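You operate a simulated robot arm through the tools that you are given. There is no shell and no other tool. Be economical: measure what you need, move in short steps, check, and stop when the job is done.

You run a simulated two-armed robot. Do the job below in one go: nothing can be reset, and whatever is moved stays where it is left.

## Task
Try the lot B6 filter on the squaring fence: over 2 mm goes to the REWORK slot, else slot 1.
Fine: clamp it to read; the clamp ends off.
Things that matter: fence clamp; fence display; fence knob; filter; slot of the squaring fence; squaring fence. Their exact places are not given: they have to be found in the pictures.

It is judged by the outcome, as a careful person would: the job done as asked, and still so three seconds after it is handed in. It fails if anything else is knocked over, pushed out of place, dropped, spilled or broken.

## Robot
Two 7-joint arms with fingered hands on one trunk, on a base that drives. Base frame: it is fixed to the floor where the robot stands at the start and does not move with it; the origin is under the middle of the robot, x ahead of it, y to its left, z up. Lengths are in m, angles in degrees, forces in N, time in s.
The left shoulder is at the start at [0.03, 0.136, 1.205], the right one opposite. Places, roughly: fence clamp [1.3, -0.3, 1]; fence display [1.6, -0.3, 0.9]; fence knob [1.3, -0.2, 1.2]; slot of the squaring fence [1.5, -0.2, 0.9]; squaring fence [1.5, -0.2, 1.1]. Payload 5 kg a hand.
Tool frame (each hand has its own): the origin (TCP) lies between the finger pads and is the grasp point; the fingertips stand 0.042 m ahead of it; z points along the fingers, y is the line along which they close. Largest opening 0.208 m; the body of the gripper starts 0.119 m behind the TCP. The gripper is a hand of 4 fingers: y runs from the thumb to the fingers, the wrist lies at [0, 0, -0.332] in the tool frame.
Orientation is told as [roll, pitch, yaw] about the base's x, y, z axes, in that order, counted from this pose: with the fingers straight down and closing along the base's y, the tool's x points along the base's -x, its y along +y and its z along -z.

## Interface
- The arms move only by the tool move_arm. It takes "left_plan", "right_plan" or both (then of equal length, played together; a hand with none holds still); each is a list of rows, each a list of 2 entries, a list of its own where there are three numbers: the shift along the base's x, y, z in m, then the turn, a rotation vector about the base's x, y, z in degrees. In form: [[[dx, dy, dz], [ax, ay, az]], ...]. A call has 1 to 20 rows; each row shifts and turns the commanded pose from where the row before left it. Rows are played at 5 a second. More than 0.05 m and 8.6 degrees between two rows, and nothing of the call is played. A pose out of reach is approached as far as the arm can. The call stops where the force on the tool passes 40 N (or 10 N more than at its start, if that is more) or the arm is blocked; 0.2 s more then pass. In this call time passes only in rows, and 0.2 s behind the last. The reply holds the time, the measured pose of the TCP, the force on the tool along the base axes, the opening and the grip force, in the units named above and with some noise, with the torque about the TCP (base axes, N m) and any sound that the robot's microphone picked up.
- Cameras (640 x 400 px; columns grow to the right, rows downward): "scene" is now at [0.0428, -0.032, 1.9345]; the picture's right is [-0.40, -0.92, 0.00], its down [-0.67, 0.29, -0.68] and it looks along [0.63, -0.27, -0.73] (base axes); focal length 273 px, centre (320, 200). "left" rides on the left gripper at [-0.101, 0, -0.145] in its tool frame; the picture's right is [0.00, -1.00, 0.00], its down [0.82, 0.00, -0.57] and it looks along [0.57, 0.00, 0.82] (tool axes); focal length 261 px, centre (320, 200). "right" rides on the right gripper at [0.101, 0, -0.145] in its tool frame; the picture's right is [0.00, 1.00, 0.00], its down [-0.82, 0.00, -0.57] and it looks along [-0.57, 0.00, 0.82] (tool axes); focal length 261 px, centre (320, 200).
- snapshot(camera): a new picture of that camera. The clock stands still meanwhile.
- raise_lower(by): slides the trunk up (or, below 0, down) by that many m; the arms and the scene camera ride with it, the base frame stays. It gives what a move gives, with no picture.
- base_move(legs): drives the robot by 1 to 6 legs, each [ahead, left, turn to the left] in m, m and degrees, along the robot's own axes; the way and the turn of a leg run together, so that a leg with both is an arc; at most 1.5 m and 180 degrees a leg. The arms and the cameras ride along, it lands a little off, and it stops where it bumps. It gives what a move gives.
- move_fingers(finger1, finger2, finger3, thumb_bend, hand): sets how far each is bent, from 0 (flat) to 1 (curled in); at 0.3 the hand is open as for a grip, at 0.7 the pads meet at the TCP. One left out holds its place. A second passes; each finger stops where it meets its share of the squeeze, and holds until it gets a number again. It is the only way to open and close the hand. It gives what a move gives, with no picture; readings hold the bend of each and the force on the fingers (four entries, about 0 where the hand has none), thumb and palm.
- head_to(pan, tilt): turns the head with the scene camera to pan (to the left, within 143 degrees either way) and tilt (down, from -29 to 69), counted from straight ahead of the robot. It gives what a move gives.
- pixel_to_xyz(camera, pixels): there is no depth. For up to 12 entries [column, row, z] of the newest picture of that camera ("zoom" is the newest enlarged one), the place [x, y] in the base frame at which the ray of that pixel passes the height z, good to about 0.002 m. The clock stands still meanwhile.
- close_up(camera, box): a new picture of the part [left, top, right, bottom] of that camera's present view, enlarged. The clock stands still meanwhile.
- close_job(): hands the job in; it is judged then, once.

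Work in short steps. Measure before you move; look again where a grasp or a placing could have gone wrong, and mend it. You have 80 turns and 58 pictures in all, those below and enlarged ones among them. Open the grippers and draw the arms clear of the work before you hand the job in, unless the task says otherwise; then end with one line.

The tools are called after "Emit:" by a JSON object that holds its "method" and its "body". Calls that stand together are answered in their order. move_arm: Moves the arms, as the interface text tells. Its arguments: {"type":"object","properties":{"left_plan":{"type":"array"},"right_plan":{"type":"array"}},"required":[]} The other tools are called the same way: raise_lower (by) slides the trunk up or down; move_fingers (finger1, finger2, finger3, thumb_bend, hand) moves the fingers one by one; base_move (legs) drives the base; head_to (pan, tilt) turns the head that bears the scene camera; snapshot (camera) takes a picture; pixel_to_xyz (camera, pixels) gives the place at which the rays of pixels pass given heights; close_up (camera, box) takes an enlarged picture of a part of a camera's view; close_job () hands the job in.

At the start:

```text
t: 0.0
left_ee_pos: [0.7464, 0.1458, 1.332]
left_ee_rot: [0.1, 0.1, 0.0]
left_force: [-0.4, 0.4, -0.2]
left_torque: [0.02, -0.04, -0.01]
left_width: 0.2078
left_grasp_force: 0.0
left_shape: jaw
left_bend: [0.3, 0.3, 0.3, 0.3]
left_finger forces: [0.1, 0.0, 0.0, 0.0, 0.0, 0.0]
right_ee_pos: [0.6381, -0.5534, 1.3397]
right_ee_rot: [0.1, 0.0, -0.1]
right_force: [-0.2, 0.5, -0.5]
right_torque: [0.03, -0.02, 0.0]
right_width: 0.2077
right_grasp_force: 0.0
right_shape: jaw
right_bend: [0.3, 0.3, 0.3, 0.3]
right_finger forces: [0.0, 0.0, 0.0, 0.1, 0.1, 0.0]
trunk travel left (down, up): [-0.225, 0.265]
robot x, y, heading: [0.0009, -0.0, -0.2]
head pan, tilt: [-23.4, 46.9]
```

scene: 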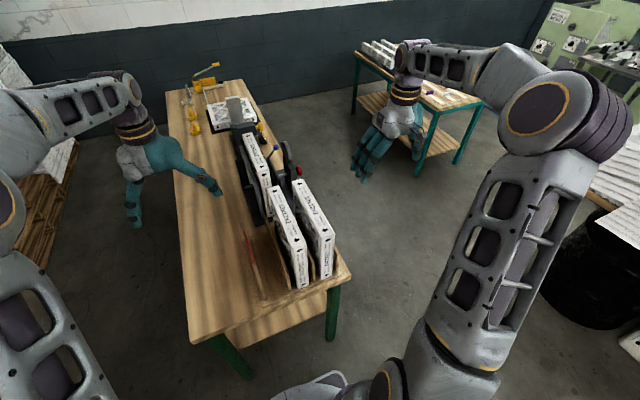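
right: 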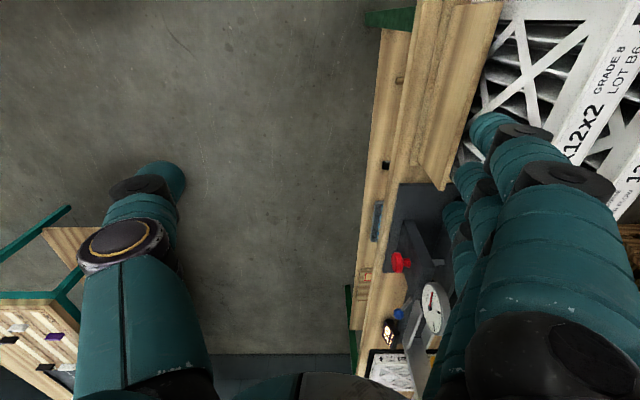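
left: 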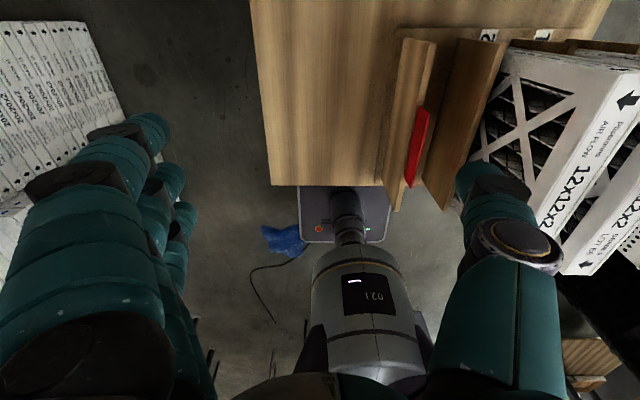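

The scene shows a bench with filters in a rack near (290,230) and a fence near (250,150). I'll enlarge these areas.

Emit:
{"method": "close_up", "body": {"camera": "scene", "box": [220, 110, 360, 200]}}

Emit:
{"method": "close_up", "body": {"camera": "scene", "box": [220, 180, 360, 300]}}

Emit:
{"method": "close_up", "body": {"camera": "scene", "box": [160, 50, 300, 140]}}

```text
4.44 times, centred on (290, 155) of scene
```

zoom: 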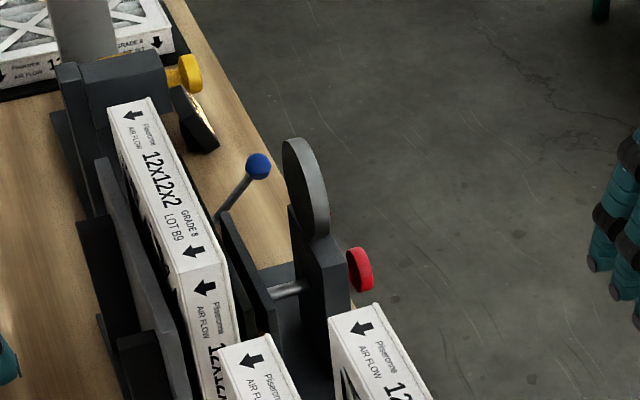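

```text
3.33 times, centred on (290, 240) of scene
```

zoom: 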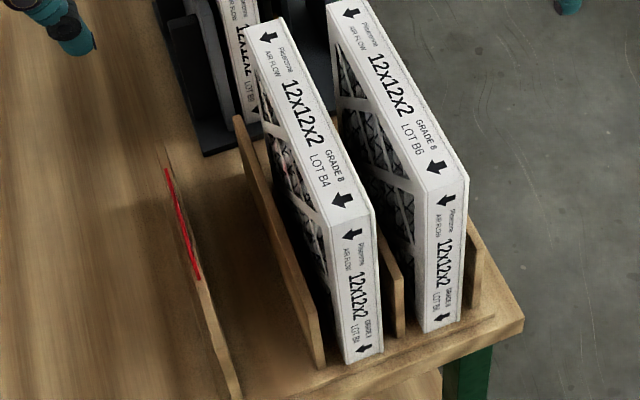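

```text
4.44 times, centred on (230, 95) of scene
```

zoom: 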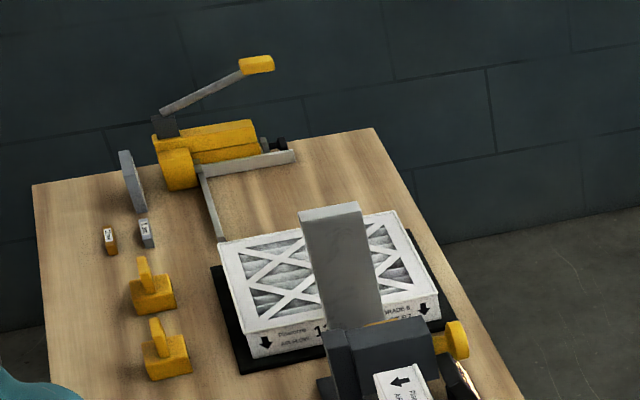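

I see lot B4 and B6 filters in the rack, and B9 in the fence. I'll measure key places and look closer using the right camera.

Emit:
{"method": "snapshot", "body": {"camera": "scene"}}

Emit:
{"method": "pixel_to_xyz", "body": {"camera": "scene", "pixels": [[190, 342, 0.85], [352, 276, 0.85], [240, 80, 0.85], [168, 92, 0.85], [297, 183, 1.15], [316, 182, 1.15], [334, 236, 1.15], [315, 241, 1.15], [271, 190, 1.15], [299, 257, 1.15], [247, 133, 1.15], [265, 168, 1.15]]}}

Emit:
{"method": "close_up", "body": {"camera": "right", "box": [340, 130, 540, 400]}}

Emit:
{"method": "close_up", "body": {"camera": "left", "box": [380, 10, 620, 160]}}

```text
51 pictures are left
```

scene: 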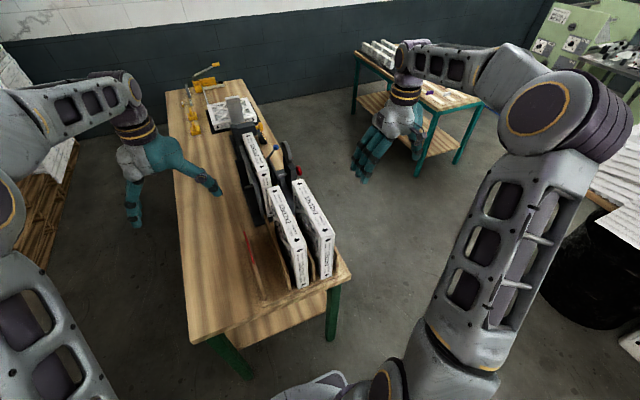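

```text
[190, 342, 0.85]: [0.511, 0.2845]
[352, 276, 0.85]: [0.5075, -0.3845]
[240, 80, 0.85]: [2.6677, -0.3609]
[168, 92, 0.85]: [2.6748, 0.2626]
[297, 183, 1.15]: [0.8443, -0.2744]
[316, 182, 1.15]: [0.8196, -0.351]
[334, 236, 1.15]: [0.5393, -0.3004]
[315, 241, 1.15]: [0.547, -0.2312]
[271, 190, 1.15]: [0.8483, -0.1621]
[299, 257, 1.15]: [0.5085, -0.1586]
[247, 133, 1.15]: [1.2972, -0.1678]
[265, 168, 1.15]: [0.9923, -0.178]
```

```text
1.48 times, centred on (440, 265) of right
```

zoom: 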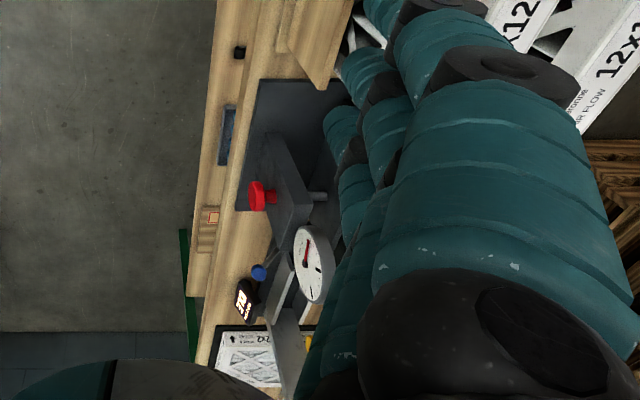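

```text
2.67 times, centred on (500, 85) of left
```

zoom: 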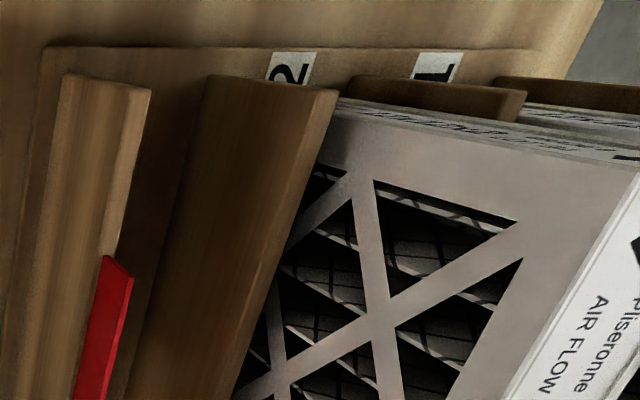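

I need views of the right side before driving there. I'll pan the head right to check the floor.

Emit:
{"method": "head_to", "body": {"pan": -60, "tilt": 40}}

Emit:
{"method": "snapshot", "body": {"camera": "scene"}}

Emit:
{"method": "pixel_to_xyz", "body": {"camera": "scene", "pixels": [[320, 200, 0], [100, 100, 0], [200, 100, 0], [300, 100, 0], [400, 100, 0], [500, 100, 0], [200, 200, 0], [400, 200, 0], [500, 200, 0]]}}

```text
t: 1.0
left_ee_pos: [0.7474, 0.1456, 1.3313]
left_ee_rot: [-0.1, 0.0, -0.1]
left_force: [0.2, 0.6, -0.5]
left_torque: [0.0, -0.04, 0.01]
left_width: 0.2079
left_grasp_force: 0.1
left_shape: jaw
left_bend: [0.3, 0.3, 0.3, 0.3]
left_finger forces: [0.1, 0.0, 0.1, 0.0, 0.0, 0.0]
right_ee_pos: [0.6384, -0.5535, 1.3392]
right_ee_rot: [0.0, -0.1, 0.0]
right_force: [-0.4, -0.3, -0.2]
right_torque: [-0.03, 0.0, 0.03]
right_width: 0.2078
right_grasp_force: 0.0
right_shape: jaw
right_bend: [0.3, 0.3, 0.3, 0.3]
right_finger forces: [0.1, 0.0, 0.0, 0.1, 0.0, 0.0]
trunk travel left (down, up): [-0.225, 0.265]
robot x, y, heading: [0.0006, 0.0009, -0.1]
head pan, tilt: [-60.0, 40.0]
```

```text
48 pictures are left
```

scene: 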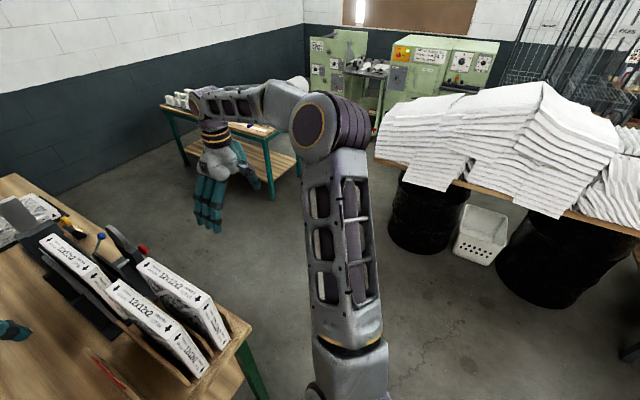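

```text
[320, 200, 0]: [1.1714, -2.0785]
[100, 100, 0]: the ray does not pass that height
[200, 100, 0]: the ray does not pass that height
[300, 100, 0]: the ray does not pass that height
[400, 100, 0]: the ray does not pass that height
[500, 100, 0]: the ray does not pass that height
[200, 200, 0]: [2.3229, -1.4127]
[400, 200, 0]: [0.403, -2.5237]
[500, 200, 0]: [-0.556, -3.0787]
```

The right side floor is free to about y=-2. I'll raise the trunk for clearance, then drive to the right side of the bench and face it.

Emit:
{"method": "raise_lower", "body": {"by": 0.15}}

Emit:
{"method": "base_move", "body": {"legs": [[0, -1.25, 0], [1.1, 0, 0], [0, 0, 90]]}}

Emit:
{"method": "head_to", "body": {"pan": 0, "tilt": 45}}

Emit:
{"method": "snapshot", "body": {"camera": "scene"}}

```text
t: 2.8
left_ee_pos: [0.7474, 0.1459, 1.4817]
left_ee_rot: [-0.1, 0.0, 0.0]
left_force: [0.2, -0.3, -0.2]
left_torque: [0.0, 0.02, 0.01]
left_width: 0.2077
left_grasp_force: 0.1
left_shape: jaw
left_bend: [0.3, 0.3, 0.3, 0.3]
left_finger forces: [0.1, 0.0, 0.0, 0.0, 0.0, 0.0]
right_ee_pos: [0.6375, -0.5534, 1.489]
right_ee_rot: [0.1, 0.0, -0.1]
right_force: [-0.3, -0.8, 0.2]
right_torque: [0.03, 0.02, -0.01]
right_width: 0.2077
right_grasp_force: 0.0
right_shape: jaw
right_bend: [0.3, 0.3, 0.3, 0.3]
right_finger forces: [0.0, 0.0, 0.1, 0.0, 0.0, 0.0]
trunk travel left (down, up): [-0.375, 0.115]
robot x, y, heading: [0.0014, 0.002, 0.1]
head pan, tilt: [-60.0, 40.0]
```

```text
t: 18.3
left_ee_pos: [0.8916, -0.4982, 1.4814]
left_ee_rot: [-0.1, 0.0, 95.4]
left_force: [1.1, 0.3, 0.2]
left_torque: [0.0, 0.03, 0.0]
left_width: 0.2079
left_grasp_force: 0.0
left_shape: jaw
left_bend: [0.3, 0.3, 0.3, 0.3]
left_finger forces: [0.0, 0.0, 0.1, 0.0, 0.0, 0.0]
right_ee_pos: [1.5969, -0.5417, 1.4898]
right_ee_rot: [0.0, 0.0, 95.4]
right_force: [-0.2, -0.1, -0.1]
right_torque: [-0.01, -0.02, -0.06]
right_width: 0.2076
right_grasp_force: 0.1
right_shape: jaw
right_bend: [0.3, 0.3, 0.3, 0.3]
right_finger forces: [0.0, 0.1, 0.1, 0.0, 0.0, 0.0]
trunk travel left (down, up): [-0.375, 0.115]
robot x, y, heading: [1.109, -1.2263, 95.4]
head pan, tilt: [-60.0, 40.0]
```

```text
t: 19.6
left_ee_pos: [0.8901, -0.4976, 1.4819]
left_ee_rot: [0.0, 0.0, 95.3]
left_force: [-0.2, -0.7, -0.1]
left_torque: [0.03, -0.01, 0.03]
left_width: 0.2077
left_grasp_force: 0.0
left_shape: jaw
left_bend: [0.3, 0.3, 0.3, 0.3]
left_finger forces: [0.0, 0.0, 0.0, 0.1, 0.0, 0.1]
right_ee_pos: [1.5975, -0.5406, 1.4895]
right_ee_rot: [0.0, 0.0, 95.4]
right_force: [-0.1, -0.1, -0.3]
right_torque: [0.01, 0.01, 0.01]
right_width: 0.208
right_grasp_force: 0.2
right_shape: jaw
right_bend: [0.3, 0.3, 0.3, 0.3]
right_finger forces: [0.0, 0.1, 0.0, 0.0, 0.0, 0.0]
trunk travel left (down, up): [-0.375, 0.115]
robot x, y, heading: [1.1054, -1.2247, 95.5]
head pan, tilt: [0.0, 45.0]
```

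```text
47 pictures are left
```

scene: 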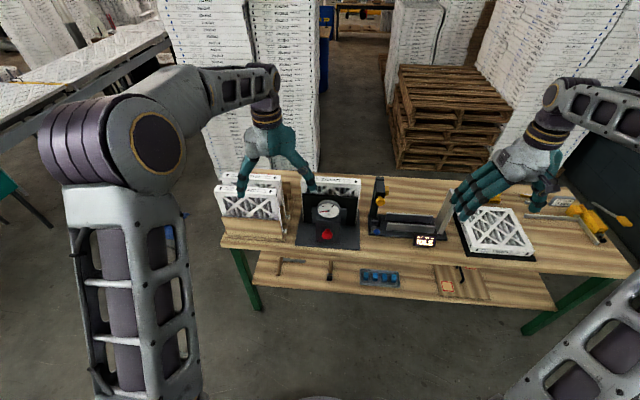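

There are two devices: a dial gauge holding B9 (330,210), and the squaring fence with yellow knob and display near (410,220). Enlarging.

Emit:
{"method": "close_up", "body": {"camera": "scene", "box": [350, 160, 490, 260]}}

Emit:
{"method": "close_up", "body": {"camera": "scene", "box": [210, 160, 370, 260]}}

Emit:
{"method": "pixel_to_xyz", "body": {"camera": "scene", "pixels": [[220, 246, 0.85], [632, 272, 0.85], [296, 245, 0.87], [358, 249, 0.87], [370, 235, 0.87], [437, 246, 0.9], [380, 201, 1.1], [450, 190, 1.1], [384, 216, 0.9], [215, 188, 1.17], [280, 194, 1.17], [462, 254, 0.87]]}}

```text
4.00 times, centred on (420, 210) of scene
```

zoom: 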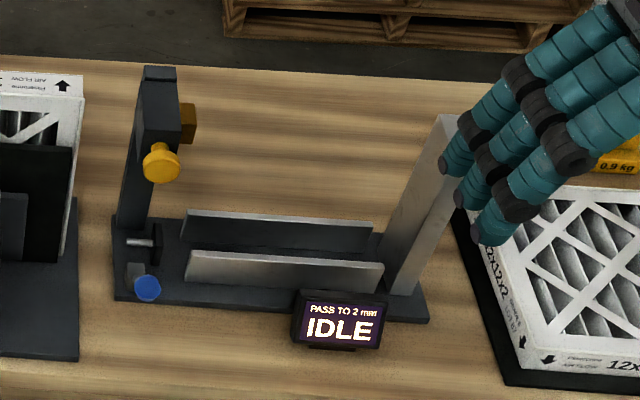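

```text
4.00 times, centred on (290, 210) of scene
```

zoom: 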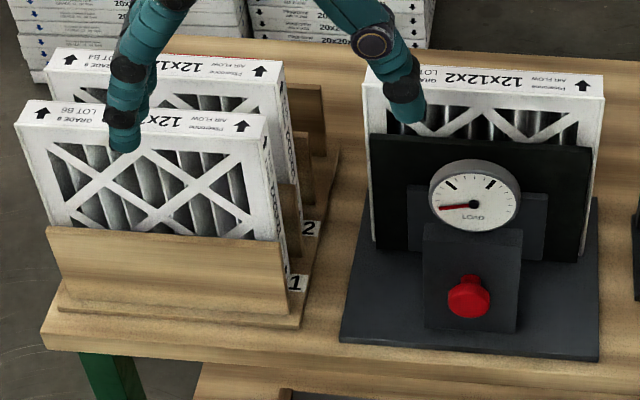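

```text
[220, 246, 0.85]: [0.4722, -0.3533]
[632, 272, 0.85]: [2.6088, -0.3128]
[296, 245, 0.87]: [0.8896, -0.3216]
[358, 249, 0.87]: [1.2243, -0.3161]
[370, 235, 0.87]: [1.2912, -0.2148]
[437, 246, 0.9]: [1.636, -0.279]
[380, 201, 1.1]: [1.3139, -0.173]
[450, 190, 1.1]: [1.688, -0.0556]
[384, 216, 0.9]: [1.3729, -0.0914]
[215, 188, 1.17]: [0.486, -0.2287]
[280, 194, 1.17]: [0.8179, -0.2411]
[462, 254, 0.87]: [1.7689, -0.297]
```

The fence sits near x 1.31–1.63, y -0.27..-0.1; display reads "PASS TO 2 mm IDLE". I'll look with the right wrist camera at it.

Emit:
{"method": "snapshot", "body": {"camera": "right"}}

```text
44 pictures are left
```

right: 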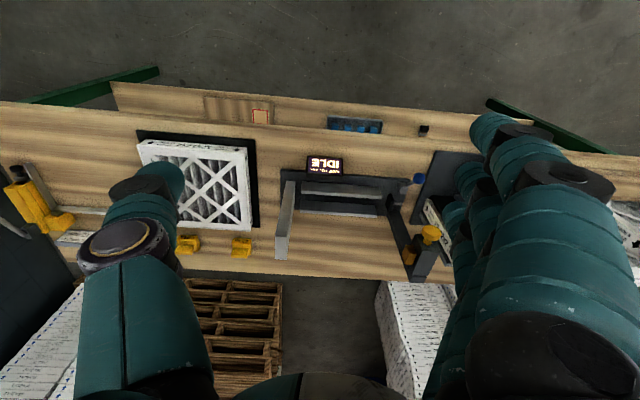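

The right wrist camera sees the fence (upside down). Enlarging it from there.

Emit:
{"method": "close_up", "body": {"camera": "right", "box": [260, 140, 460, 290]}}

Emit:
{"method": "close_up", "body": {"camera": "scene", "box": [360, 165, 410, 245]}}

```text
2.67 times, centred on (360, 215) of right
```

zoom: 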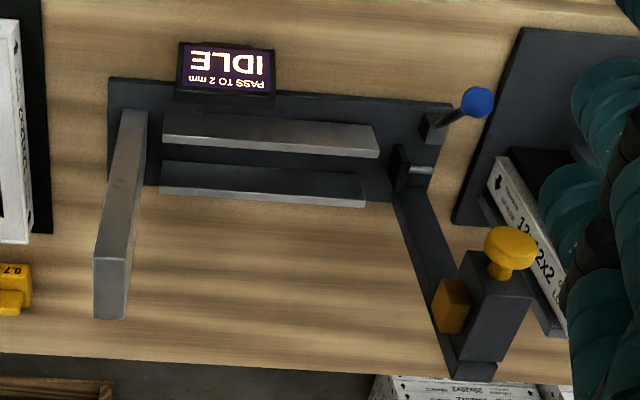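

```text
5.00 times, centred on (385, 205) of scene
```

zoom: 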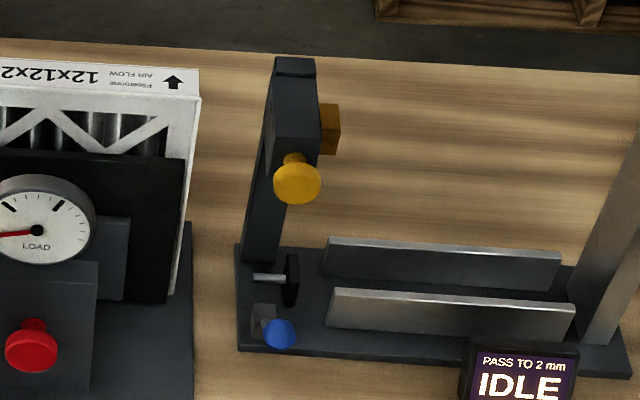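

The blue ball lever drives a pusher plate toward +x; the yellow knob sits atop the left post. I'll triangulate the ball, knob and stop from both cameras.

Emit:
{"method": "pixel_to_xyz", "body": {"camera": "scene", "pixels": [[376.6, 231.6, 0.92], [376.6, 231.6, 1.0], [380.4, 201.6, 1.1], [380.4, 201.6, 1.2], [374, 229, 0.87], [374, 229, 0.92], [368.5, 234, 0.86], [458, 204, 1.1], [436, 232, 0.87], [387, 224, 0.9], [434, 231, 0.9]]}}

Emit:
{"method": "pixel_to_xyz", "body": {"camera": "right", "pixels": [[419.2, 178.3, 0.92], [419.2, 178.3, 1.0], [431.2, 231.1, 1.1], [431.2, 231.1, 1.2], [281, 170, 0.86], [409, 178, 0.86], [302, 182, 0.9], [382, 195, 0.9], [302, 212, 0.9], [376, 217, 0.9], [276, 245, 1.1], [289, 190, 1.1]]}}

```text
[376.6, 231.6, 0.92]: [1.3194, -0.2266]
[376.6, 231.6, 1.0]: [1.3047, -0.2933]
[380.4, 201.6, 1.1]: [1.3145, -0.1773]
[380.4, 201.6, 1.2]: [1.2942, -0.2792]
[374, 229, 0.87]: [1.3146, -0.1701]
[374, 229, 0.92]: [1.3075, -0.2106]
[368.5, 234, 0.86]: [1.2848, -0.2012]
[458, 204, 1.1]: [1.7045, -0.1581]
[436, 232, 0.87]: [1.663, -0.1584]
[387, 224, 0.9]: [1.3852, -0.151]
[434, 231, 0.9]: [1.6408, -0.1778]
```

```text
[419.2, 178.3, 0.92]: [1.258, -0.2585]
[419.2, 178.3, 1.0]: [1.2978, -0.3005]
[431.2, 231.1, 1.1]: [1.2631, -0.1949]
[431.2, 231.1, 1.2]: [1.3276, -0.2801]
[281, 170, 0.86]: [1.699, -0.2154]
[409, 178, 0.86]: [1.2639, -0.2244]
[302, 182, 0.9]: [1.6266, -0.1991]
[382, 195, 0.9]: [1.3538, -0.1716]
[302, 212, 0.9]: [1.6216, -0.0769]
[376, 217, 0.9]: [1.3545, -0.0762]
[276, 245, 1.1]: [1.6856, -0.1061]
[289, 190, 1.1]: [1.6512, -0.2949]
```

Ball ≈ (1.30,-0.30,1.005), knob ≈ (1.30,-0.245,1.16). I'll bring the right wrist camera closer for a view of the lever.

Emit:
{"method": "move_arm", "body": {"right_plan": [[[-0.033, 0.006, -0.03], [0, 0, 0]], [[-0.033, 0.006, -0.03], [0, 0, 0]], [[-0.033, 0.006, -0.03], [0, 0, 0]], [[-0.033, 0.006, -0.03], [0, 0, 0]], [[-0.033, 0.006, -0.03], [0, 0, 0]], [[-0.033, 0.006, -0.03], [0, 0, 0]], [[-0.033, 0.006, -0.03], [0, 0, 0]], [[-0.033, 0.006, -0.03], [0, 0, 0]], [[-0.033, 0.006, -0.03], [0, 0, 0]]]}}

Emit:
{"method": "snapshot", "body": {"camera": "right"}}

```text
t: 21.6
left_ee_pos: [0.8892, -0.4955, 1.4812]
left_ee_rot: [0.0, 0.1, 95.4]
left_force: [-0.7, 0.9, -0.5]
left_torque: [-0.08, -0.14, -0.05]
left_width: 0.2078
left_grasp_force: 0.1
left_shape: jaw
left_bend: [0.3, 0.3, 0.3, 0.3]
left_finger forces: [0.0, 0.0, 0.0, 0.0, 0.1, 0.0]
right_ee_pos: [1.2996, -0.4889, 1.218]
right_ee_rot: [-0.1, 0.0, 95.3]
right_force: [-0.2, 1.1, 0.3]
right_torque: [-0.12, 0.03, -0.02]
right_width: 0.2078
right_grasp_force: 0.1
right_shape: jaw
right_bend: [0.3, 0.3, 0.3, 0.3]
right_finger forces: [0.0, 0.0, 0.0, 0.0, 0.1, 0.1]
trunk travel left (down, up): [-0.375, 0.115]
robot x, y, heading: [1.1055, -1.2296, 95.1]
head pan, tilt: [0.0, 45.0]
```

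```text
41 pictures are left
```

right: 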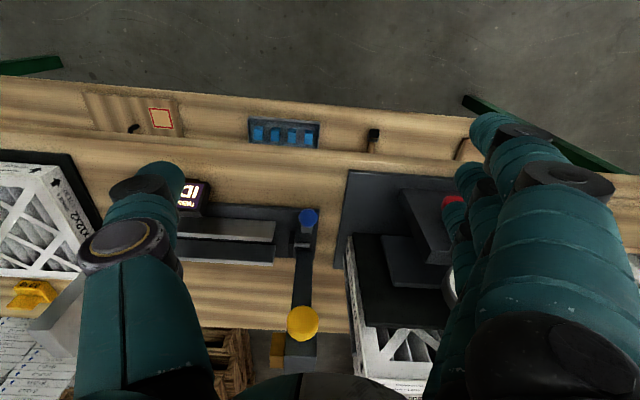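

Ball at (308,217), directly in line with knob (303,322). Enlarging.

Emit:
{"method": "close_up", "body": {"camera": "right", "box": [240, 170, 380, 370]}}

Emit:
{"method": "pixel_to_xyz", "body": {"camera": "right", "pixels": [[308, 217, 1.0], [308, 217, 0.97], [303, 322, 1.1], [303, 322, 1.16], [317, 208, 0.89], [340, 268, 0.89], [320, 233, 0.9]]}}

```text
2.00 times, centred on (310, 270) of right
```

zoom: 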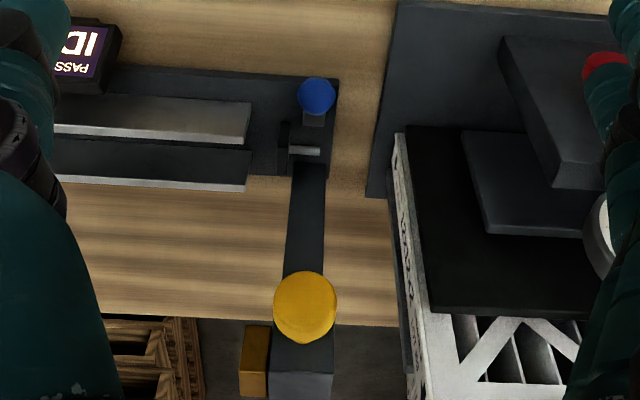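

```text
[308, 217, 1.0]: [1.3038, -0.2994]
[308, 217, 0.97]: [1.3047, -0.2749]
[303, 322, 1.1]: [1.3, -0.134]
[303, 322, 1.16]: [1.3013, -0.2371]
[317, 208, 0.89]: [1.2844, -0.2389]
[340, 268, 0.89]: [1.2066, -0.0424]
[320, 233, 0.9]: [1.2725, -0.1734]
```

Ball confirmed at (1.303,-0.298,1.00), leaning toward -y. Now I'll raise the right hand and test turning its wrist so the fingers close along base y.

Emit:
{"method": "move_arm", "body": {"right_plan": [[[0.02, -0.01, 0.045], [0, 0, 0]], [[0.02, -0.01, 0.045], [0, 0, 0]], [[0.02, 0, 0.045], [0, 0, 0]], [[0.02, 0, 0.045], [0, 0, 0]], [[0, 0, 0.04], [0, 0, -8.5]], [[0, 0, 0], [0, 0, -8.5]], [[0, 0, 0], [0, 0, -8.5]], [[0, 0, 0], [0, 0, -8.5]], [[0, 0, 0], [0, 0, -8.5]], [[0, 0, 0], [0, 0, -8.5]], [[0, 0, 0], [0, 0, -8.5]], [[0, 0, 0], [0, 0, -8.5]], [[0, 0, 0], [0, 0, -8.5]], [[0, 0, 0], [0, 0, -8.5]], [[0, 0, 0], [0, 0, -8.5]]]}}

```text
refused: row 1 steps farther than a row can; nothing moved
```

The first step was slightly too long; I'll shorten it.

Emit:
{"method": "move_arm", "body": {"right_plan": [[[0.02, -0.01, 0.04], [0, 0, 0]], [[0.02, -0.01, 0.04], [0, 0, 0]], [[0.02, 0, 0.04], [0, 0, 0]], [[0.02, 0, 0.04], [0, 0, 0]], [[0, 0, 0.04], [0, 0, -8.5]], [[0, 0, 0], [0, 0, -8.5]], [[0, 0, 0], [0, 0, -8.5]], [[0, 0, 0], [0, 0, -8.5]], [[0, 0, 0], [0, 0, -8.5]], [[0, 0, 0], [0, 0, -8.5]], [[0, 0, 0], [0, 0, -8.5]], [[0, 0, 0], [0, 0, -8.5]], [[0, 0, 0], [0, 0, -8.5]], [[0, 0, 0], [0, 0, -8.5]], [[0, 0, 0], [0, 0, -8.5]]]}}

```text
t: 24.8
left_ee_pos: [0.8914, -0.4982, 1.4826]
left_ee_rot: [0.0, 0.0, 95.4]
left_force: [0.1, 1.2, -0.5]
left_torque: [-0.01, 0.01, -0.02]
left_width: 0.2076
left_grasp_force: 0.0
left_shape: jaw
left_bend: [0.3, 0.3, 0.3, 0.3]
left_finger forces: [0.0, 0.0, 0.1, 0.1, 0.0, 0.0]
right_ee_pos: [1.3804, -0.507, 1.4196]
right_ee_rot: [0.0, 0.0, 1.6]
right_force: [0.5, 0.2, -0.9]
right_torque: [0.01, 0.01, 0.02]
right_width: 0.2078
right_grasp_force: 0.2
right_shape: jaw
right_bend: [0.3, 0.3, 0.3, 0.3]
right_finger forces: [0.0, 0.1, 0.0, 0.1, 0.1, 0.1]
trunk travel left (down, up): [-0.375, 0.115]
robot x, y, heading: [1.1092, -1.2303, 95.3]
head pan, tilt: [0.0, 45.0]
```

Yaw 0 works. Now I'll square the robot's heading and drive left and closer so the right hand is over the B6 filter.

Emit:
{"method": "base_move", "body": {"legs": [[0, 0, -5.3], [0.15, 0.65, 0]]}}

Emit:
{"method": "head_to", "body": {"pan": -15, "tilt": 50}}

Emit:
{"method": "snapshot", "body": {"camera": "scene"}}

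Emit:
{"method": "snapshot", "body": {"camera": "right"}}

```text
t: 28.9
left_ee_pos: [0.3134, -0.336, 1.482]
left_ee_rot: [0.0, 0.1, 90.7]
left_force: [-0.1, 0.4, 0.6]
left_torque: [0.01, 0.0, 0.0]
left_width: 0.2081
left_grasp_force: 0.0
left_shape: jaw
left_bend: [0.3, 0.3, 0.3, 0.3]
left_finger forces: [0.1, 0.1, 0.0, 0.0, 0.0, 0.1]
right_ee_pos: [0.8006, -0.3838, 1.4205]
right_ee_rot: [0.0, 0.0, -2.8]
right_force: [-0.1, -0.8, -0.2]
right_torque: [0.01, -0.02, 0.04]
right_width: 0.2078
right_grasp_force: 0.1
right_shape: jaw
right_bend: [0.3, 0.3, 0.3, 0.3]
right_finger forces: [0.1, 0.0, 0.0, 0.1, 0.1, 0.1]
trunk travel left (down, up): [-0.375, 0.115]
robot x, y, heading: [0.4641, -1.084, 90.7]
head pan, tilt: [0.0, 45.0]
```

```text
t: 29.7
left_ee_pos: [0.3142, -0.3358, 1.482]
left_ee_rot: [-0.1, 0.0, 90.7]
left_force: [-0.7, 0.1, -0.8]
left_torque: [0.05, 0.0, 0.05]
left_width: 0.2076
left_grasp_force: 0.0
left_shape: jaw
left_bend: [0.3, 0.3, 0.3, 0.3]
left_finger forces: [0.0, 0.0, 0.1, 0.1, 0.0, 0.0]
right_ee_pos: [0.7988, -0.3847, 1.4195]
right_ee_rot: [0.0, 0.1, -2.8]
right_force: [0.1, -0.7, 0.3]
right_torque: [0.0, -0.02, -0.03]
right_width: 0.2077
right_grasp_force: 0.0
right_shape: jaw
right_bend: [0.3, 0.3, 0.3, 0.3]
right_finger forces: [0.0, 0.1, 0.0, 0.0, 0.0, 0.0]
trunk travel left (down, up): [-0.375, 0.115]
robot x, y, heading: [0.4658, -1.0815, 90.5]
head pan, tilt: [-15.0, 50.0]
```

```text
39 pictures are left
```

scene: 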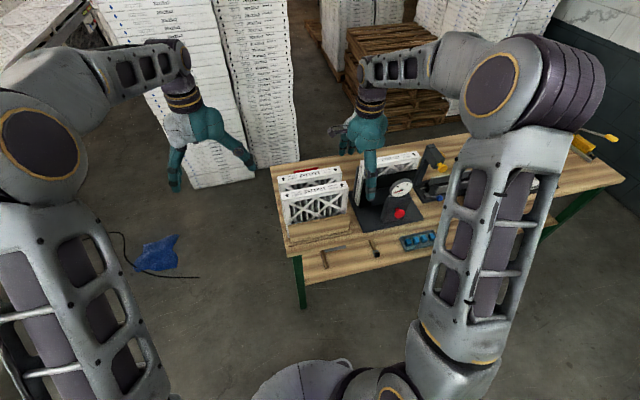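

```text
38 pictures are left
```

right: 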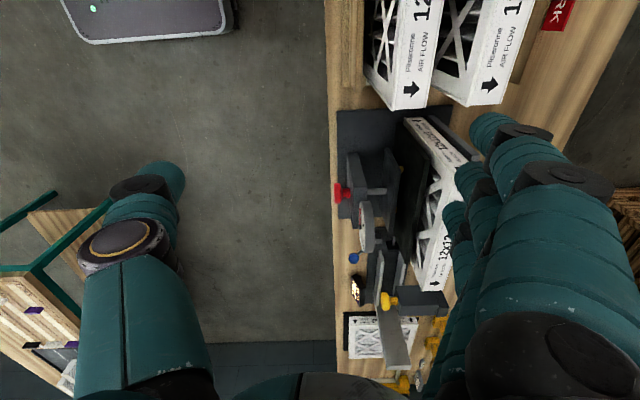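

The REWORK label is seen next to B4 on the +y side. Close-up of the rack for exact B6 corners.

Emit:
{"method": "close_up", "body": {"camera": "scene", "box": [265, 150, 375, 250]}}

Emit:
{"method": "close_up", "body": {"camera": "right", "box": [320, 0, 600, 175]}}

```text
4.00 times, centred on (320, 200) of scene
```

zoom: 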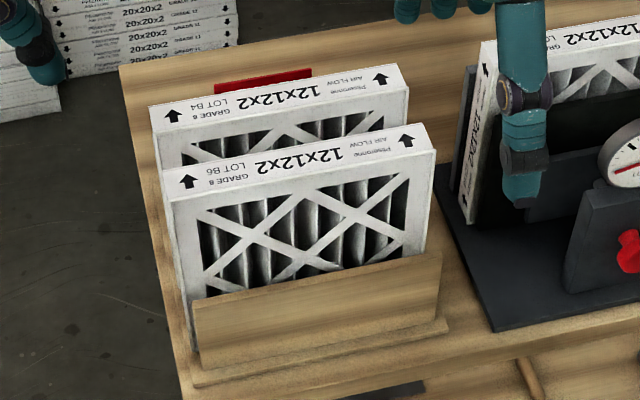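

```text
2.29 times, centred on (460, 88) of right
```

zoom: 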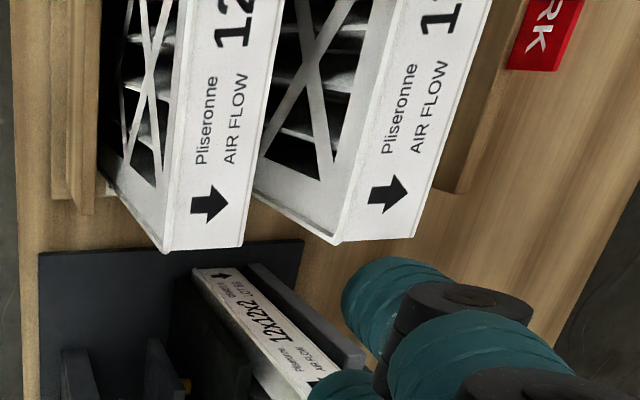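

Querying the B6 top corners at a few heights from both cameras.

Emit:
{"method": "pixel_to_xyz", "body": {"camera": "scene", "pixels": [[280.5, 193, 1.18], [346, 180.75, 1.18], [348.75, 187.5, 1.18], [282.5, 200.5, 1.18], [346, 180.75, 1.22], [348.75, 187.5, 1.22], [277.5, 177, 1.18], [341.5, 166, 1.18], [342.2, 172, 1.18]]}}

Emit:
{"method": "pixel_to_xyz", "body": {"camera": "right", "pixels": [[392.2, 110.2, 1.18], [425.9, 107.6, 1.18], [392.2, 110.2, 1.22], [425.9, 107.6, 1.22], [465.5, 106.3, 1.18], [499.5, 103.5, 1.18]]}}

```text
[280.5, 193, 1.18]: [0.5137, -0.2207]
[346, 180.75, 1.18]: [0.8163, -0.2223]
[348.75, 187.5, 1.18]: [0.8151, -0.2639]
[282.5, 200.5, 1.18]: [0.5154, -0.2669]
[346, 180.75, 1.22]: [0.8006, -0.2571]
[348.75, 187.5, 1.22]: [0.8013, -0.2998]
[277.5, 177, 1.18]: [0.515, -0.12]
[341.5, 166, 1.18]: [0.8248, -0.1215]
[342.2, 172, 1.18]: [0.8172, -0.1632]
```

```text
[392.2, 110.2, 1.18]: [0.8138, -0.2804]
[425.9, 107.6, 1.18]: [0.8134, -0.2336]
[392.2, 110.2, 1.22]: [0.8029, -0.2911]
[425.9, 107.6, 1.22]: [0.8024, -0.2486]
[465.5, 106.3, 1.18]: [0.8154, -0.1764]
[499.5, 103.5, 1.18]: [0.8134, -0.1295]
```

B6 top: z≈1.204, y −0.242..−0.2875, x 0.507..0.807. Partially close the right fingers and move above its centre, correcting yaw.

Emit:
{"method": "move_fingers", "body": {"hand": "right", "finger1": 0.52, "finger2": 0.52, "finger3": 0.52, "thumb_bend": 0.52}}

Emit:
{"method": "move_arm", "body": {"right_plan": [[[-0.035, 0.03, -0.01], [0, 0, 2.8]], [[-0.035, 0.03, -0.01], [0, 0, 0]], [[-0.035, 0.03, -0.01], [0, 0, 0]], [[-0.037, 0.03, -0.01], [0, 0, 0]], [[0, 0, -0.03], [0, 0, 0]], [[0, 0, -0.03], [0, 0, 0]]]}}

Emit:
{"method": "snapshot", "body": {"camera": "right"}}

Emit:
{"method": "close_up", "body": {"camera": "scene", "box": [250, 100, 410, 200]}}

```text
t: 30.7
left_ee_pos: [0.3121, -0.3351, 1.4821]
left_ee_rot: [0.0, -0.1, 90.6]
left_force: [0.1, -0.1, 0.3]
left_torque: [0.01, -0.02, -0.03]
left_width: 0.2081
left_grasp_force: 0.0
left_shape: jaw
left_bend: [0.3, 0.3, 0.3, 0.3]
left_finger forces: [0.1, 0.1, 0.1, 0.0, 0.1, 0.1]
right_ee_pos: [0.8003, -0.3847, 1.4191]
right_ee_rot: [0.0, 0.1, -2.7]
right_force: [-0.6, -0.8, -0.7]
right_torque: [0.0, -0.04, -0.03]
right_width: 0.1115
right_grasp_force: 0.2
right_shape: fingers
right_bend: [0.52, 0.52, 0.52, 0.52]
right_finger forces: [0.0, 0.0, 0.0, 0.0, 0.0, 0.0]
trunk travel left (down, up): [-0.375, 0.115]
robot x, y, heading: [0.4658, -1.0803, 90.7]
head pan, tilt: [-15.0, 50.0]
```

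```text
t: 32.1
left_ee_pos: [0.3128, -0.3339, 1.481]
left_ee_rot: [0.0, 0.1, 90.7]
left_force: [-1.0, 0.9, -0.6]
left_torque: [-0.07, -0.06, 0.04]
left_width: 0.208
left_grasp_force: 0.0
left_shape: jaw
left_bend: [0.3, 0.3, 0.3, 0.3]
left_finger forces: [0.0, 0.1, 0.0, 0.0, 0.0, 0.1]
right_ee_pos: [0.6563, -0.2634, 1.318]
right_ee_rot: [0.1, 0.0, 0.1]
right_force: [-0.7, 0.7, -0.4]
right_torque: [-0.1, 0.03, -0.01]
right_width: 0.1111
right_grasp_force: 0.0
right_shape: fingers
right_bend: [0.52, 0.52, 0.52, 0.52]
right_finger forces: [0.0, 0.1, 0.0, 0.0, 0.0, 0.0]
trunk travel left (down, up): [-0.375, 0.115]
robot x, y, heading: [0.4712, -1.079, 90.4]
head pan, tilt: [-15.0, 50.0]
```

```text
35 pictures are left
```

right: 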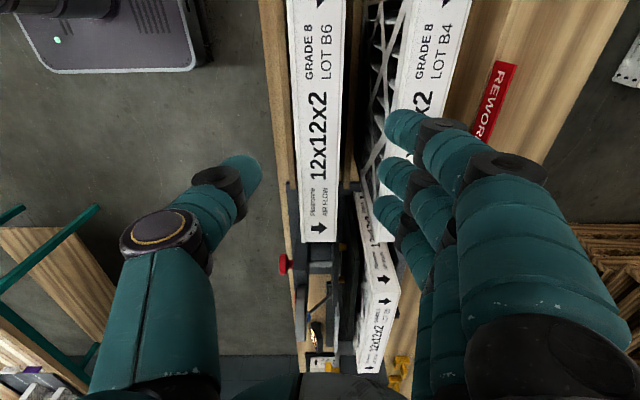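

```text
4.00 times, centred on (330, 150) of scene
```

zoom: 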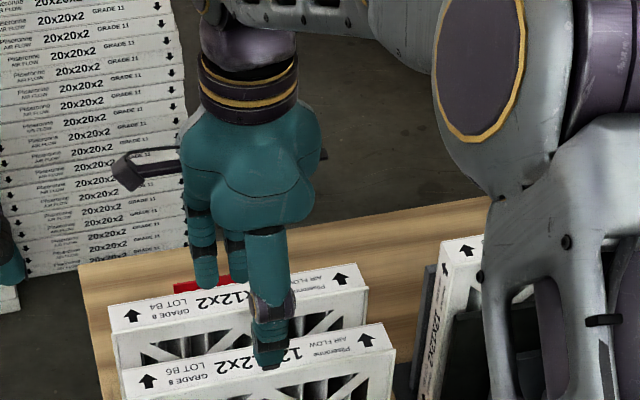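

The filter is centred under the hand (col ~318). I'll narrow the fingers to ~0.08 m and descend to TCP z≈1.17.

Emit:
{"method": "move_fingers", "body": {"hand": "right", "finger1": 0.58, "finger2": 0.58, "finger3": 0.58, "thumb_bend": 0.58}}

Emit:
{"method": "move_arm", "body": {"right_plan": [[[0, 0, -0.03], [0, 0, 0]], [[0, 0, -0.03], [0, 0, 0]], [[0, 0, -0.03], [0, 0, 0]], [[0, 0, -0.03], [0, 0, 0]], [[0, 0, -0.028], [0, 0, 0]]]}}

Emit:
{"method": "snapshot", "body": {"camera": "right"}}

```text
t: 33.1
left_ee_pos: [0.3139, -0.3357, 1.4813]
left_ee_rot: [0.0, 0.0, 90.7]
left_force: [0.1, -0.3, 1.3]
left_torque: [0.0, 0.04, 0.0]
left_width: 0.2078
left_grasp_force: 0.0
left_shape: jaw
left_bend: [0.3, 0.3, 0.3, 0.3]
left_finger forces: [0.0, 0.0, 0.0, 0.0, 0.1, 0.0]
right_ee_pos: [0.6582, -0.2636, 1.3188]
right_ee_rot: [0.1, 0.1, 0.0]
right_force: [0.4, 0.0, 0.0]
right_torque: [-0.01, -0.01, 0.03]
right_width: 0.0861
right_grasp_force: 0.1
right_shape: fingers
right_bend: [0.57, 0.57, 0.57, 0.57]
right_finger forces: [0.1, 0.1, 0.0, 0.1, 0.0, 0.0]
trunk travel left (down, up): [-0.375, 0.115]
robot x, y, heading: [0.4701, -1.0804, 90.8]
head pan, tilt: [-15.0, 50.0]
```

```text
t: 34.3
left_ee_pos: [0.313, -0.3339, 1.4821]
left_ee_rot: [0.0, 0.0, 90.6]
left_force: [0.1, 0.3, -0.2]
left_torque: [-0.03, -0.01, 0.02]
left_width: 0.2076
left_grasp_force: 0.1
left_shape: jaw
left_bend: [0.3, 0.3, 0.3, 0.3]
left_finger forces: [0.1, 0.0, 0.1, 0.0, 0.0, 0.1]
right_ee_pos: [0.6588, -0.264, 1.17]
right_ee_rot: [0.0, 0.0, -0.1]
right_force: [-0.5, 0.5, 0.0]
right_torque: [-0.06, 0.01, 0.03]
right_width: 0.0862
right_grasp_force: 0.0
right_shape: fingers
right_bend: [0.57, 0.57, 0.57, 0.57]
right_finger forces: [0.1, 0.1, 0.1, 0.0, 0.0, 0.1]
trunk travel left (down, up): [-0.375, 0.115]
robot x, y, heading: [0.4656, -1.0805, 90.9]
head pan, tilt: [-15.0, 50.0]
```

```text
33 pictures are left
```

right: 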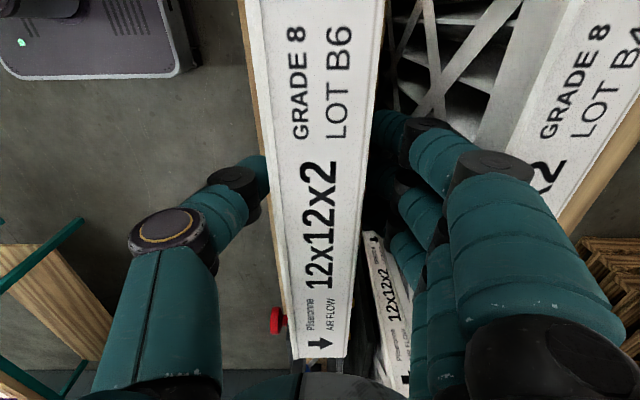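

Fingers straddle the filter without contact. Close the hand.

Emit:
{"method": "move_fingers", "body": {"hand": "right", "finger1": 0.68, "finger2": 0.68, "finger3": 0.68, "thumb_bend": 0.68}}

```text
t: 35.3
left_ee_pos: [0.3127, -0.3347, 1.4827]
left_ee_rot: [0.0, 0.0, 90.6]
left_force: [0.4, 0.2, 0.6]
left_torque: [0.02, -0.02, 0.0]
left_width: 0.2076
left_grasp_force: 0.1
left_shape: jaw
left_bend: [0.3, 0.3, 0.3, 0.3]
left_finger forces: [0.0, 0.0, 0.0, 0.1, 0.0, 0.0]
right_ee_pos: [0.6582, -0.265, 1.17]
right_ee_rot: [0.0, 0.0, 0.0]
right_force: [0.7, -0.4, -0.6]
right_torque: [-0.08, 0.06, 0.03]
right_width: 0.0621
right_grasp_force: 19.6
right_shape: fingers
right_bend: [0.63, 0.63, 0.63, 0.64]
right_finger forces: [6.7, 6.5, 6.6, 0.1, 19.9, 0.0]
trunk travel left (down, up): [-0.375, 0.115]
robot x, y, heading: [0.4677, -1.0808, 90.7]
head pan, tilt: [-15.0, 50.0]
```

Gripped at ~20 N. Lift straight up 0.25 m first.

Emit:
{"method": "move_arm", "body": {"right_plan": [[[0, 0, 0.02], [0, 0, 0]], [[0, 0, 0.025], [0, 0, 0]], [[0, 0, 0.025], [0, 0, 0]], [[0, 0, 0.03], [0, 0, 0]], [[0, 0, 0.03], [0, 0, 0]], [[0, 0, 0.03], [0, 0, 0]], [[0, 0, 0.03], [0, 0, 0]], [[0, 0, 0.03], [0, 0, 0]], [[0, 0, 0.03], [0, 0, 0]]]}}

Emit:
{"method": "snapshot", "body": {"camera": "scene"}}

```text
t: 37.3
left_ee_pos: [0.3123, -0.3359, 1.4829]
left_ee_rot: [0.0, 0.0, 90.7]
left_force: [0.3, -0.3, 0.2]
left_torque: [0.07, -0.01, -0.04]
left_width: 0.2077
left_grasp_force: 0.0
left_shape: jaw
left_bend: [0.3, 0.3, 0.3, 0.3]
left_finger forces: [0.0, 0.1, 0.0, 0.1, 0.1, 0.1]
right_ee_pos: [0.6588, -0.2662, 1.4226]
right_ee_rot: [-0.2, 0.0, -0.1]
right_force: [-0.9, -1.2, -1.6]
right_torque: [0.06, -0.05, 0.04]
right_width: 0.0622
right_grasp_force: 19.4
right_shape: fingers
right_bend: [0.63, 0.63, 0.63, 0.64]
right_finger forces: [6.5, 6.5, 6.7, 0.1, 19.8, 0.1]
trunk travel left (down, up): [-0.375, 0.115]
robot x, y, heading: [0.4684, -1.08, 90.8]
head pan, tilt: [-15.0, 50.0]
```

```text
32 pictures are left
```

scene: 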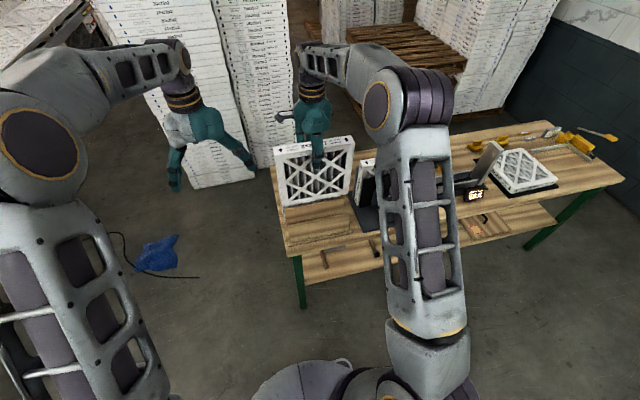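

B6 is lifted freely. Raise further and draw it toward the robot so it passes clear of the gauges during the drive.

Emit:
{"method": "move_arm", "body": {"right_plan": [[[0.01, -0.02, 0.03], [0, 0, 0]], [[0.01, -0.02, 0.03], [0, 0, 0]], [[0.01, -0.03, 0.03], [0, 0, 0]], [[0.01, -0.03, 0.03], [0, 0, 0]], [[0.01, -0.03, 0.02], [0, 0, 0]], [[0, -0.03, 0], [0, 0, 0]]]}}

Emit:
{"method": "base_move", "body": {"legs": [[0, -0.72, 0]]}}

Emit:
{"method": "head_to", "body": {"pan": -25, "tilt": 50}}

Emit:
{"method": "snapshot", "body": {"camera": "scene"}}

```text
t: 38.7
left_ee_pos: [0.3131, -0.3368, 1.4821]
left_ee_rot: [0.0, 0.0, 90.8]
left_force: [-0.5, -0.3, 1.2]
left_torque: [0.12, 0.01, 0.0]
left_width: 0.2078
left_grasp_force: 0.0
left_shape: jaw
left_bend: [0.3, 0.3, 0.3, 0.3]
left_finger forces: [0.0, 0.0, 0.0, 0.1, 0.1, 0.1]
right_ee_pos: [0.7065, -0.4239, 1.5617]
right_ee_rot: [0.1, 0.1, 0.1]
right_force: [-0.6, -0.5, -0.8]
right_torque: [0.09, -0.01, 0.0]
right_width: 0.0622
right_grasp_force: 19.5
right_shape: fingers
right_bend: [0.63, 0.63, 0.63, 0.64]
right_finger forces: [6.7, 6.6, 6.6, 0.1, 19.7, 0.0]
trunk travel left (down, up): [-0.375, 0.115]
robot x, y, heading: [0.4702, -1.0781, 90.9]
head pan, tilt: [-15.0, 50.0]
```

```text
t: 42.7
left_ee_pos: [1.0593, -0.33, 1.4825]
left_ee_rot: [0.0, 0.0, 89.3]
left_force: [-0.6, -0.2, 0.8]
left_torque: [0.01, -0.01, -0.02]
left_width: 0.2079
left_grasp_force: 0.1
left_shape: jaw
left_bend: [0.3, 0.3, 0.3, 0.3]
left_finger forces: [0.0, 0.0, 0.1, 0.0, 0.1, 0.0]
right_ee_pos: [1.45, -0.4272, 1.5614]
right_ee_rot: [0.0, 0.0, -1.2]
right_force: [0.0, 0.9, -1.0]
right_torque: [0.02, -0.02, 0.01]
right_width: 0.0622
right_grasp_force: 19.5
right_shape: fingers
right_bend: [0.63, 0.63, 0.63, 0.64]
right_finger forces: [6.7, 6.7, 6.6, 0.1, 19.7, 0.0]
trunk travel left (down, up): [-0.375, 0.115]
robot x, y, heading: [1.1984, -1.0801, 89.5]
head pan, tilt: [-15.0, 50.0]
```

```text
t: 43.4
left_ee_pos: [1.0586, -0.3301, 1.482]
left_ee_rot: [0.0, 0.0, 89.4]
left_force: [0.2, -0.5, -0.5]
left_torque: [0.01, 0.0, 0.0]
left_width: 0.2078
left_grasp_force: 0.0
left_shape: jaw
left_bend: [0.3, 0.3, 0.3, 0.3]
left_finger forces: [0.0, 0.0, 0.0, 0.0, 0.1, 0.1]
right_ee_pos: [1.4495, -0.4271, 1.5619]
right_ee_rot: [0.0, 0.1, -1.3]
right_force: [-0.2, 0.8, -1.2]
right_torque: [0.03, 0.04, -0.02]
right_width: 0.0621
right_grasp_force: 19.6
right_shape: fingers
right_bend: [0.63, 0.63, 0.63, 0.64]
right_finger forces: [6.5, 6.6, 6.5, 0.0, 19.7, 0.0]
trunk travel left (down, up): [-0.375, 0.115]
robot x, y, heading: [1.1971, -1.0798, 89.4]
head pan, tilt: [-25.0, 50.0]
```

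```text
31 pictures are left
```

scene: 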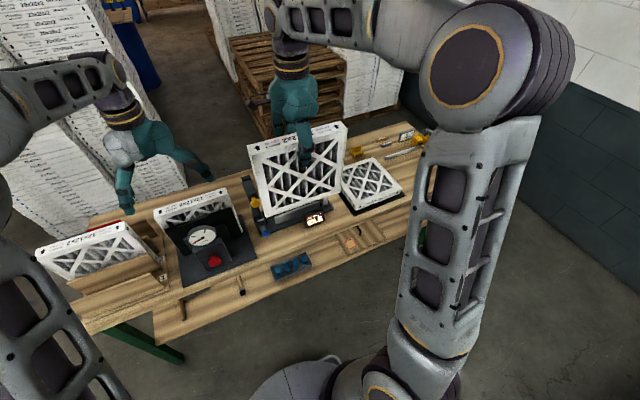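

The filter is at the fence's front. To measure the slot exactly, I'll shift the filter to +x so the scene and wrist cameras see the rails unobstructed.

Emit:
{"method": "move_arm", "body": {"right_plan": [[[0.04, 0, 0], [0, 0, 1.3]], [[0.04, 0, 0], [0, 0, 0]], [[0.04, 0.01, 0], [0, 0, 0]], [[0.04, 0.01, 0], [0, 0, 0]], [[0.04, 0.01, 0], [0, 0, 0]]]}}

Emit:
{"method": "close_up", "body": {"camera": "scene", "box": [210, 150, 350, 250]}}

Emit:
{"method": "snapshot", "body": {"camera": "right"}}

```text
t: 44.6
left_ee_pos: [1.061, -0.3299, 1.4815]
left_ee_rot: [0.1, 0.2, 89.4]
left_force: [0.5, 0.5, -0.5]
left_torque: [-0.05, 0.13, -0.01]
left_width: 0.2078
left_grasp_force: 0.1
left_shape: jaw
left_bend: [0.3, 0.3, 0.3, 0.3]
left_finger forces: [0.0, 0.0, 0.0, 0.0, 0.1, 0.1]
right_ee_pos: [1.6487, -0.3967, 1.561]
right_ee_rot: [-0.1, 0.1, -0.1]
right_force: [0.2, 1.0, -1.8]
right_torque: [-0.08, 0.02, 0.01]
right_width: 0.062
right_grasp_force: 19.6
right_shape: fingers
right_bend: [0.63, 0.63, 0.63, 0.64]
right_finger forces: [6.5, 6.5, 6.6, 0.1, 19.7, 0.0]
trunk travel left (down, up): [-0.375, 0.115]
robot x, y, heading: [1.1971, -1.0802, 89.5]
head pan, tilt: [-25.0, 50.0]
```

```text
4.00 times, centred on (280, 200) of scene
```

zoom: 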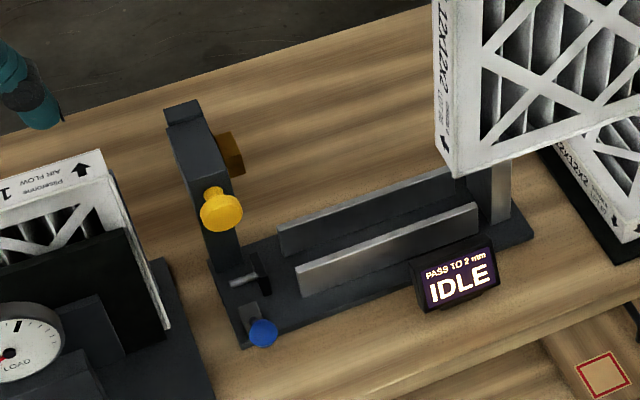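

```text
29 pictures are left
```

right: 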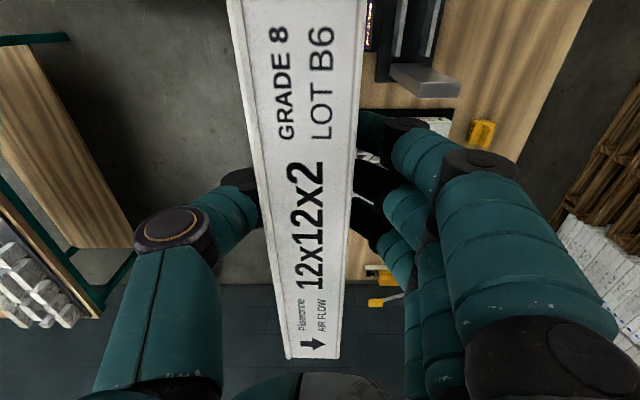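

The right camera sees the rails' +x ends at (385–445, 0–95). Enlarging.

Emit:
{"method": "close_up", "body": {"camera": "right", "box": [350, 0, 510, 100]}}

```text
4.00 times, centred on (430, 50) of right
```

zoom: 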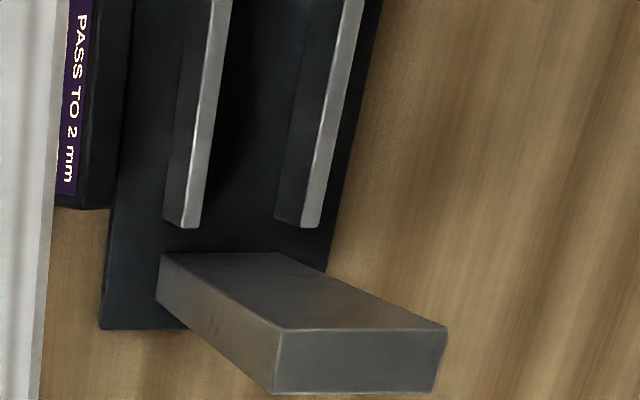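

Querying the rails, post, and pusher at several heights from both views.

Emit:
{"method": "pixel_to_xyz", "body": {"camera": "right", "pixels": [[400.75, 56.5, 0.93], [425.5, 56.5, 0.93], [400.75, 56.5, 0.97], [425.5, 56.5, 0.97], [407, 0.5, 0.95], [435, 0.5, 0.95], [420, 82.5, 1.2], [461.5, 82, 1.2], [390, 63.5, 0.9], [420, 62.5, 0.9], [376, 82, 0.9], [396, 57, 0.95]]}}

Emit:
{"method": "pixel_to_xyz", "body": {"camera": "scene", "pixels": [[274, 217, 0.93], [319.25, 201.25, 0.93], [274, 217, 0.97], [319.25, 201.25, 0.97], [269.5, 206.5, 0.93], [269.5, 206.5, 0.97], [258, 184, 1.15], [258, 190, 1.15], [245, 177, 1.2], [241, 183, 1.2], [266, 212, 0.93]]}}

```text
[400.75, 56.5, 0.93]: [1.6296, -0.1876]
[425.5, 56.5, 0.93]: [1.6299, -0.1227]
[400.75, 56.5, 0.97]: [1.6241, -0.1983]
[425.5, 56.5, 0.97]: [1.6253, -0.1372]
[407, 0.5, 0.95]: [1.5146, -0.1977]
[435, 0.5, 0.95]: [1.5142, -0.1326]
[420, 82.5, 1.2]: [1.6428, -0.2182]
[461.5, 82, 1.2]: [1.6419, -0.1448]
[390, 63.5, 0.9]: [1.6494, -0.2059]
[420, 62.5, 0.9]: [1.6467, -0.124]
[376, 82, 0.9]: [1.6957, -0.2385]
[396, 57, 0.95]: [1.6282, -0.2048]
```

```text
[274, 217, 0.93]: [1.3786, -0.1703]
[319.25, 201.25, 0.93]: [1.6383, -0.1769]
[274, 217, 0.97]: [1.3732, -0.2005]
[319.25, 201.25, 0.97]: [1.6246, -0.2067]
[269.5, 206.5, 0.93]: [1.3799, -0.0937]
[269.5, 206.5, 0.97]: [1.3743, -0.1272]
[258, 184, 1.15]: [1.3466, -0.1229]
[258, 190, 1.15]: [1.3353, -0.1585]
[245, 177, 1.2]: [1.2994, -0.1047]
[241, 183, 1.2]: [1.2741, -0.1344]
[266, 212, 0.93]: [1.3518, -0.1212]
```

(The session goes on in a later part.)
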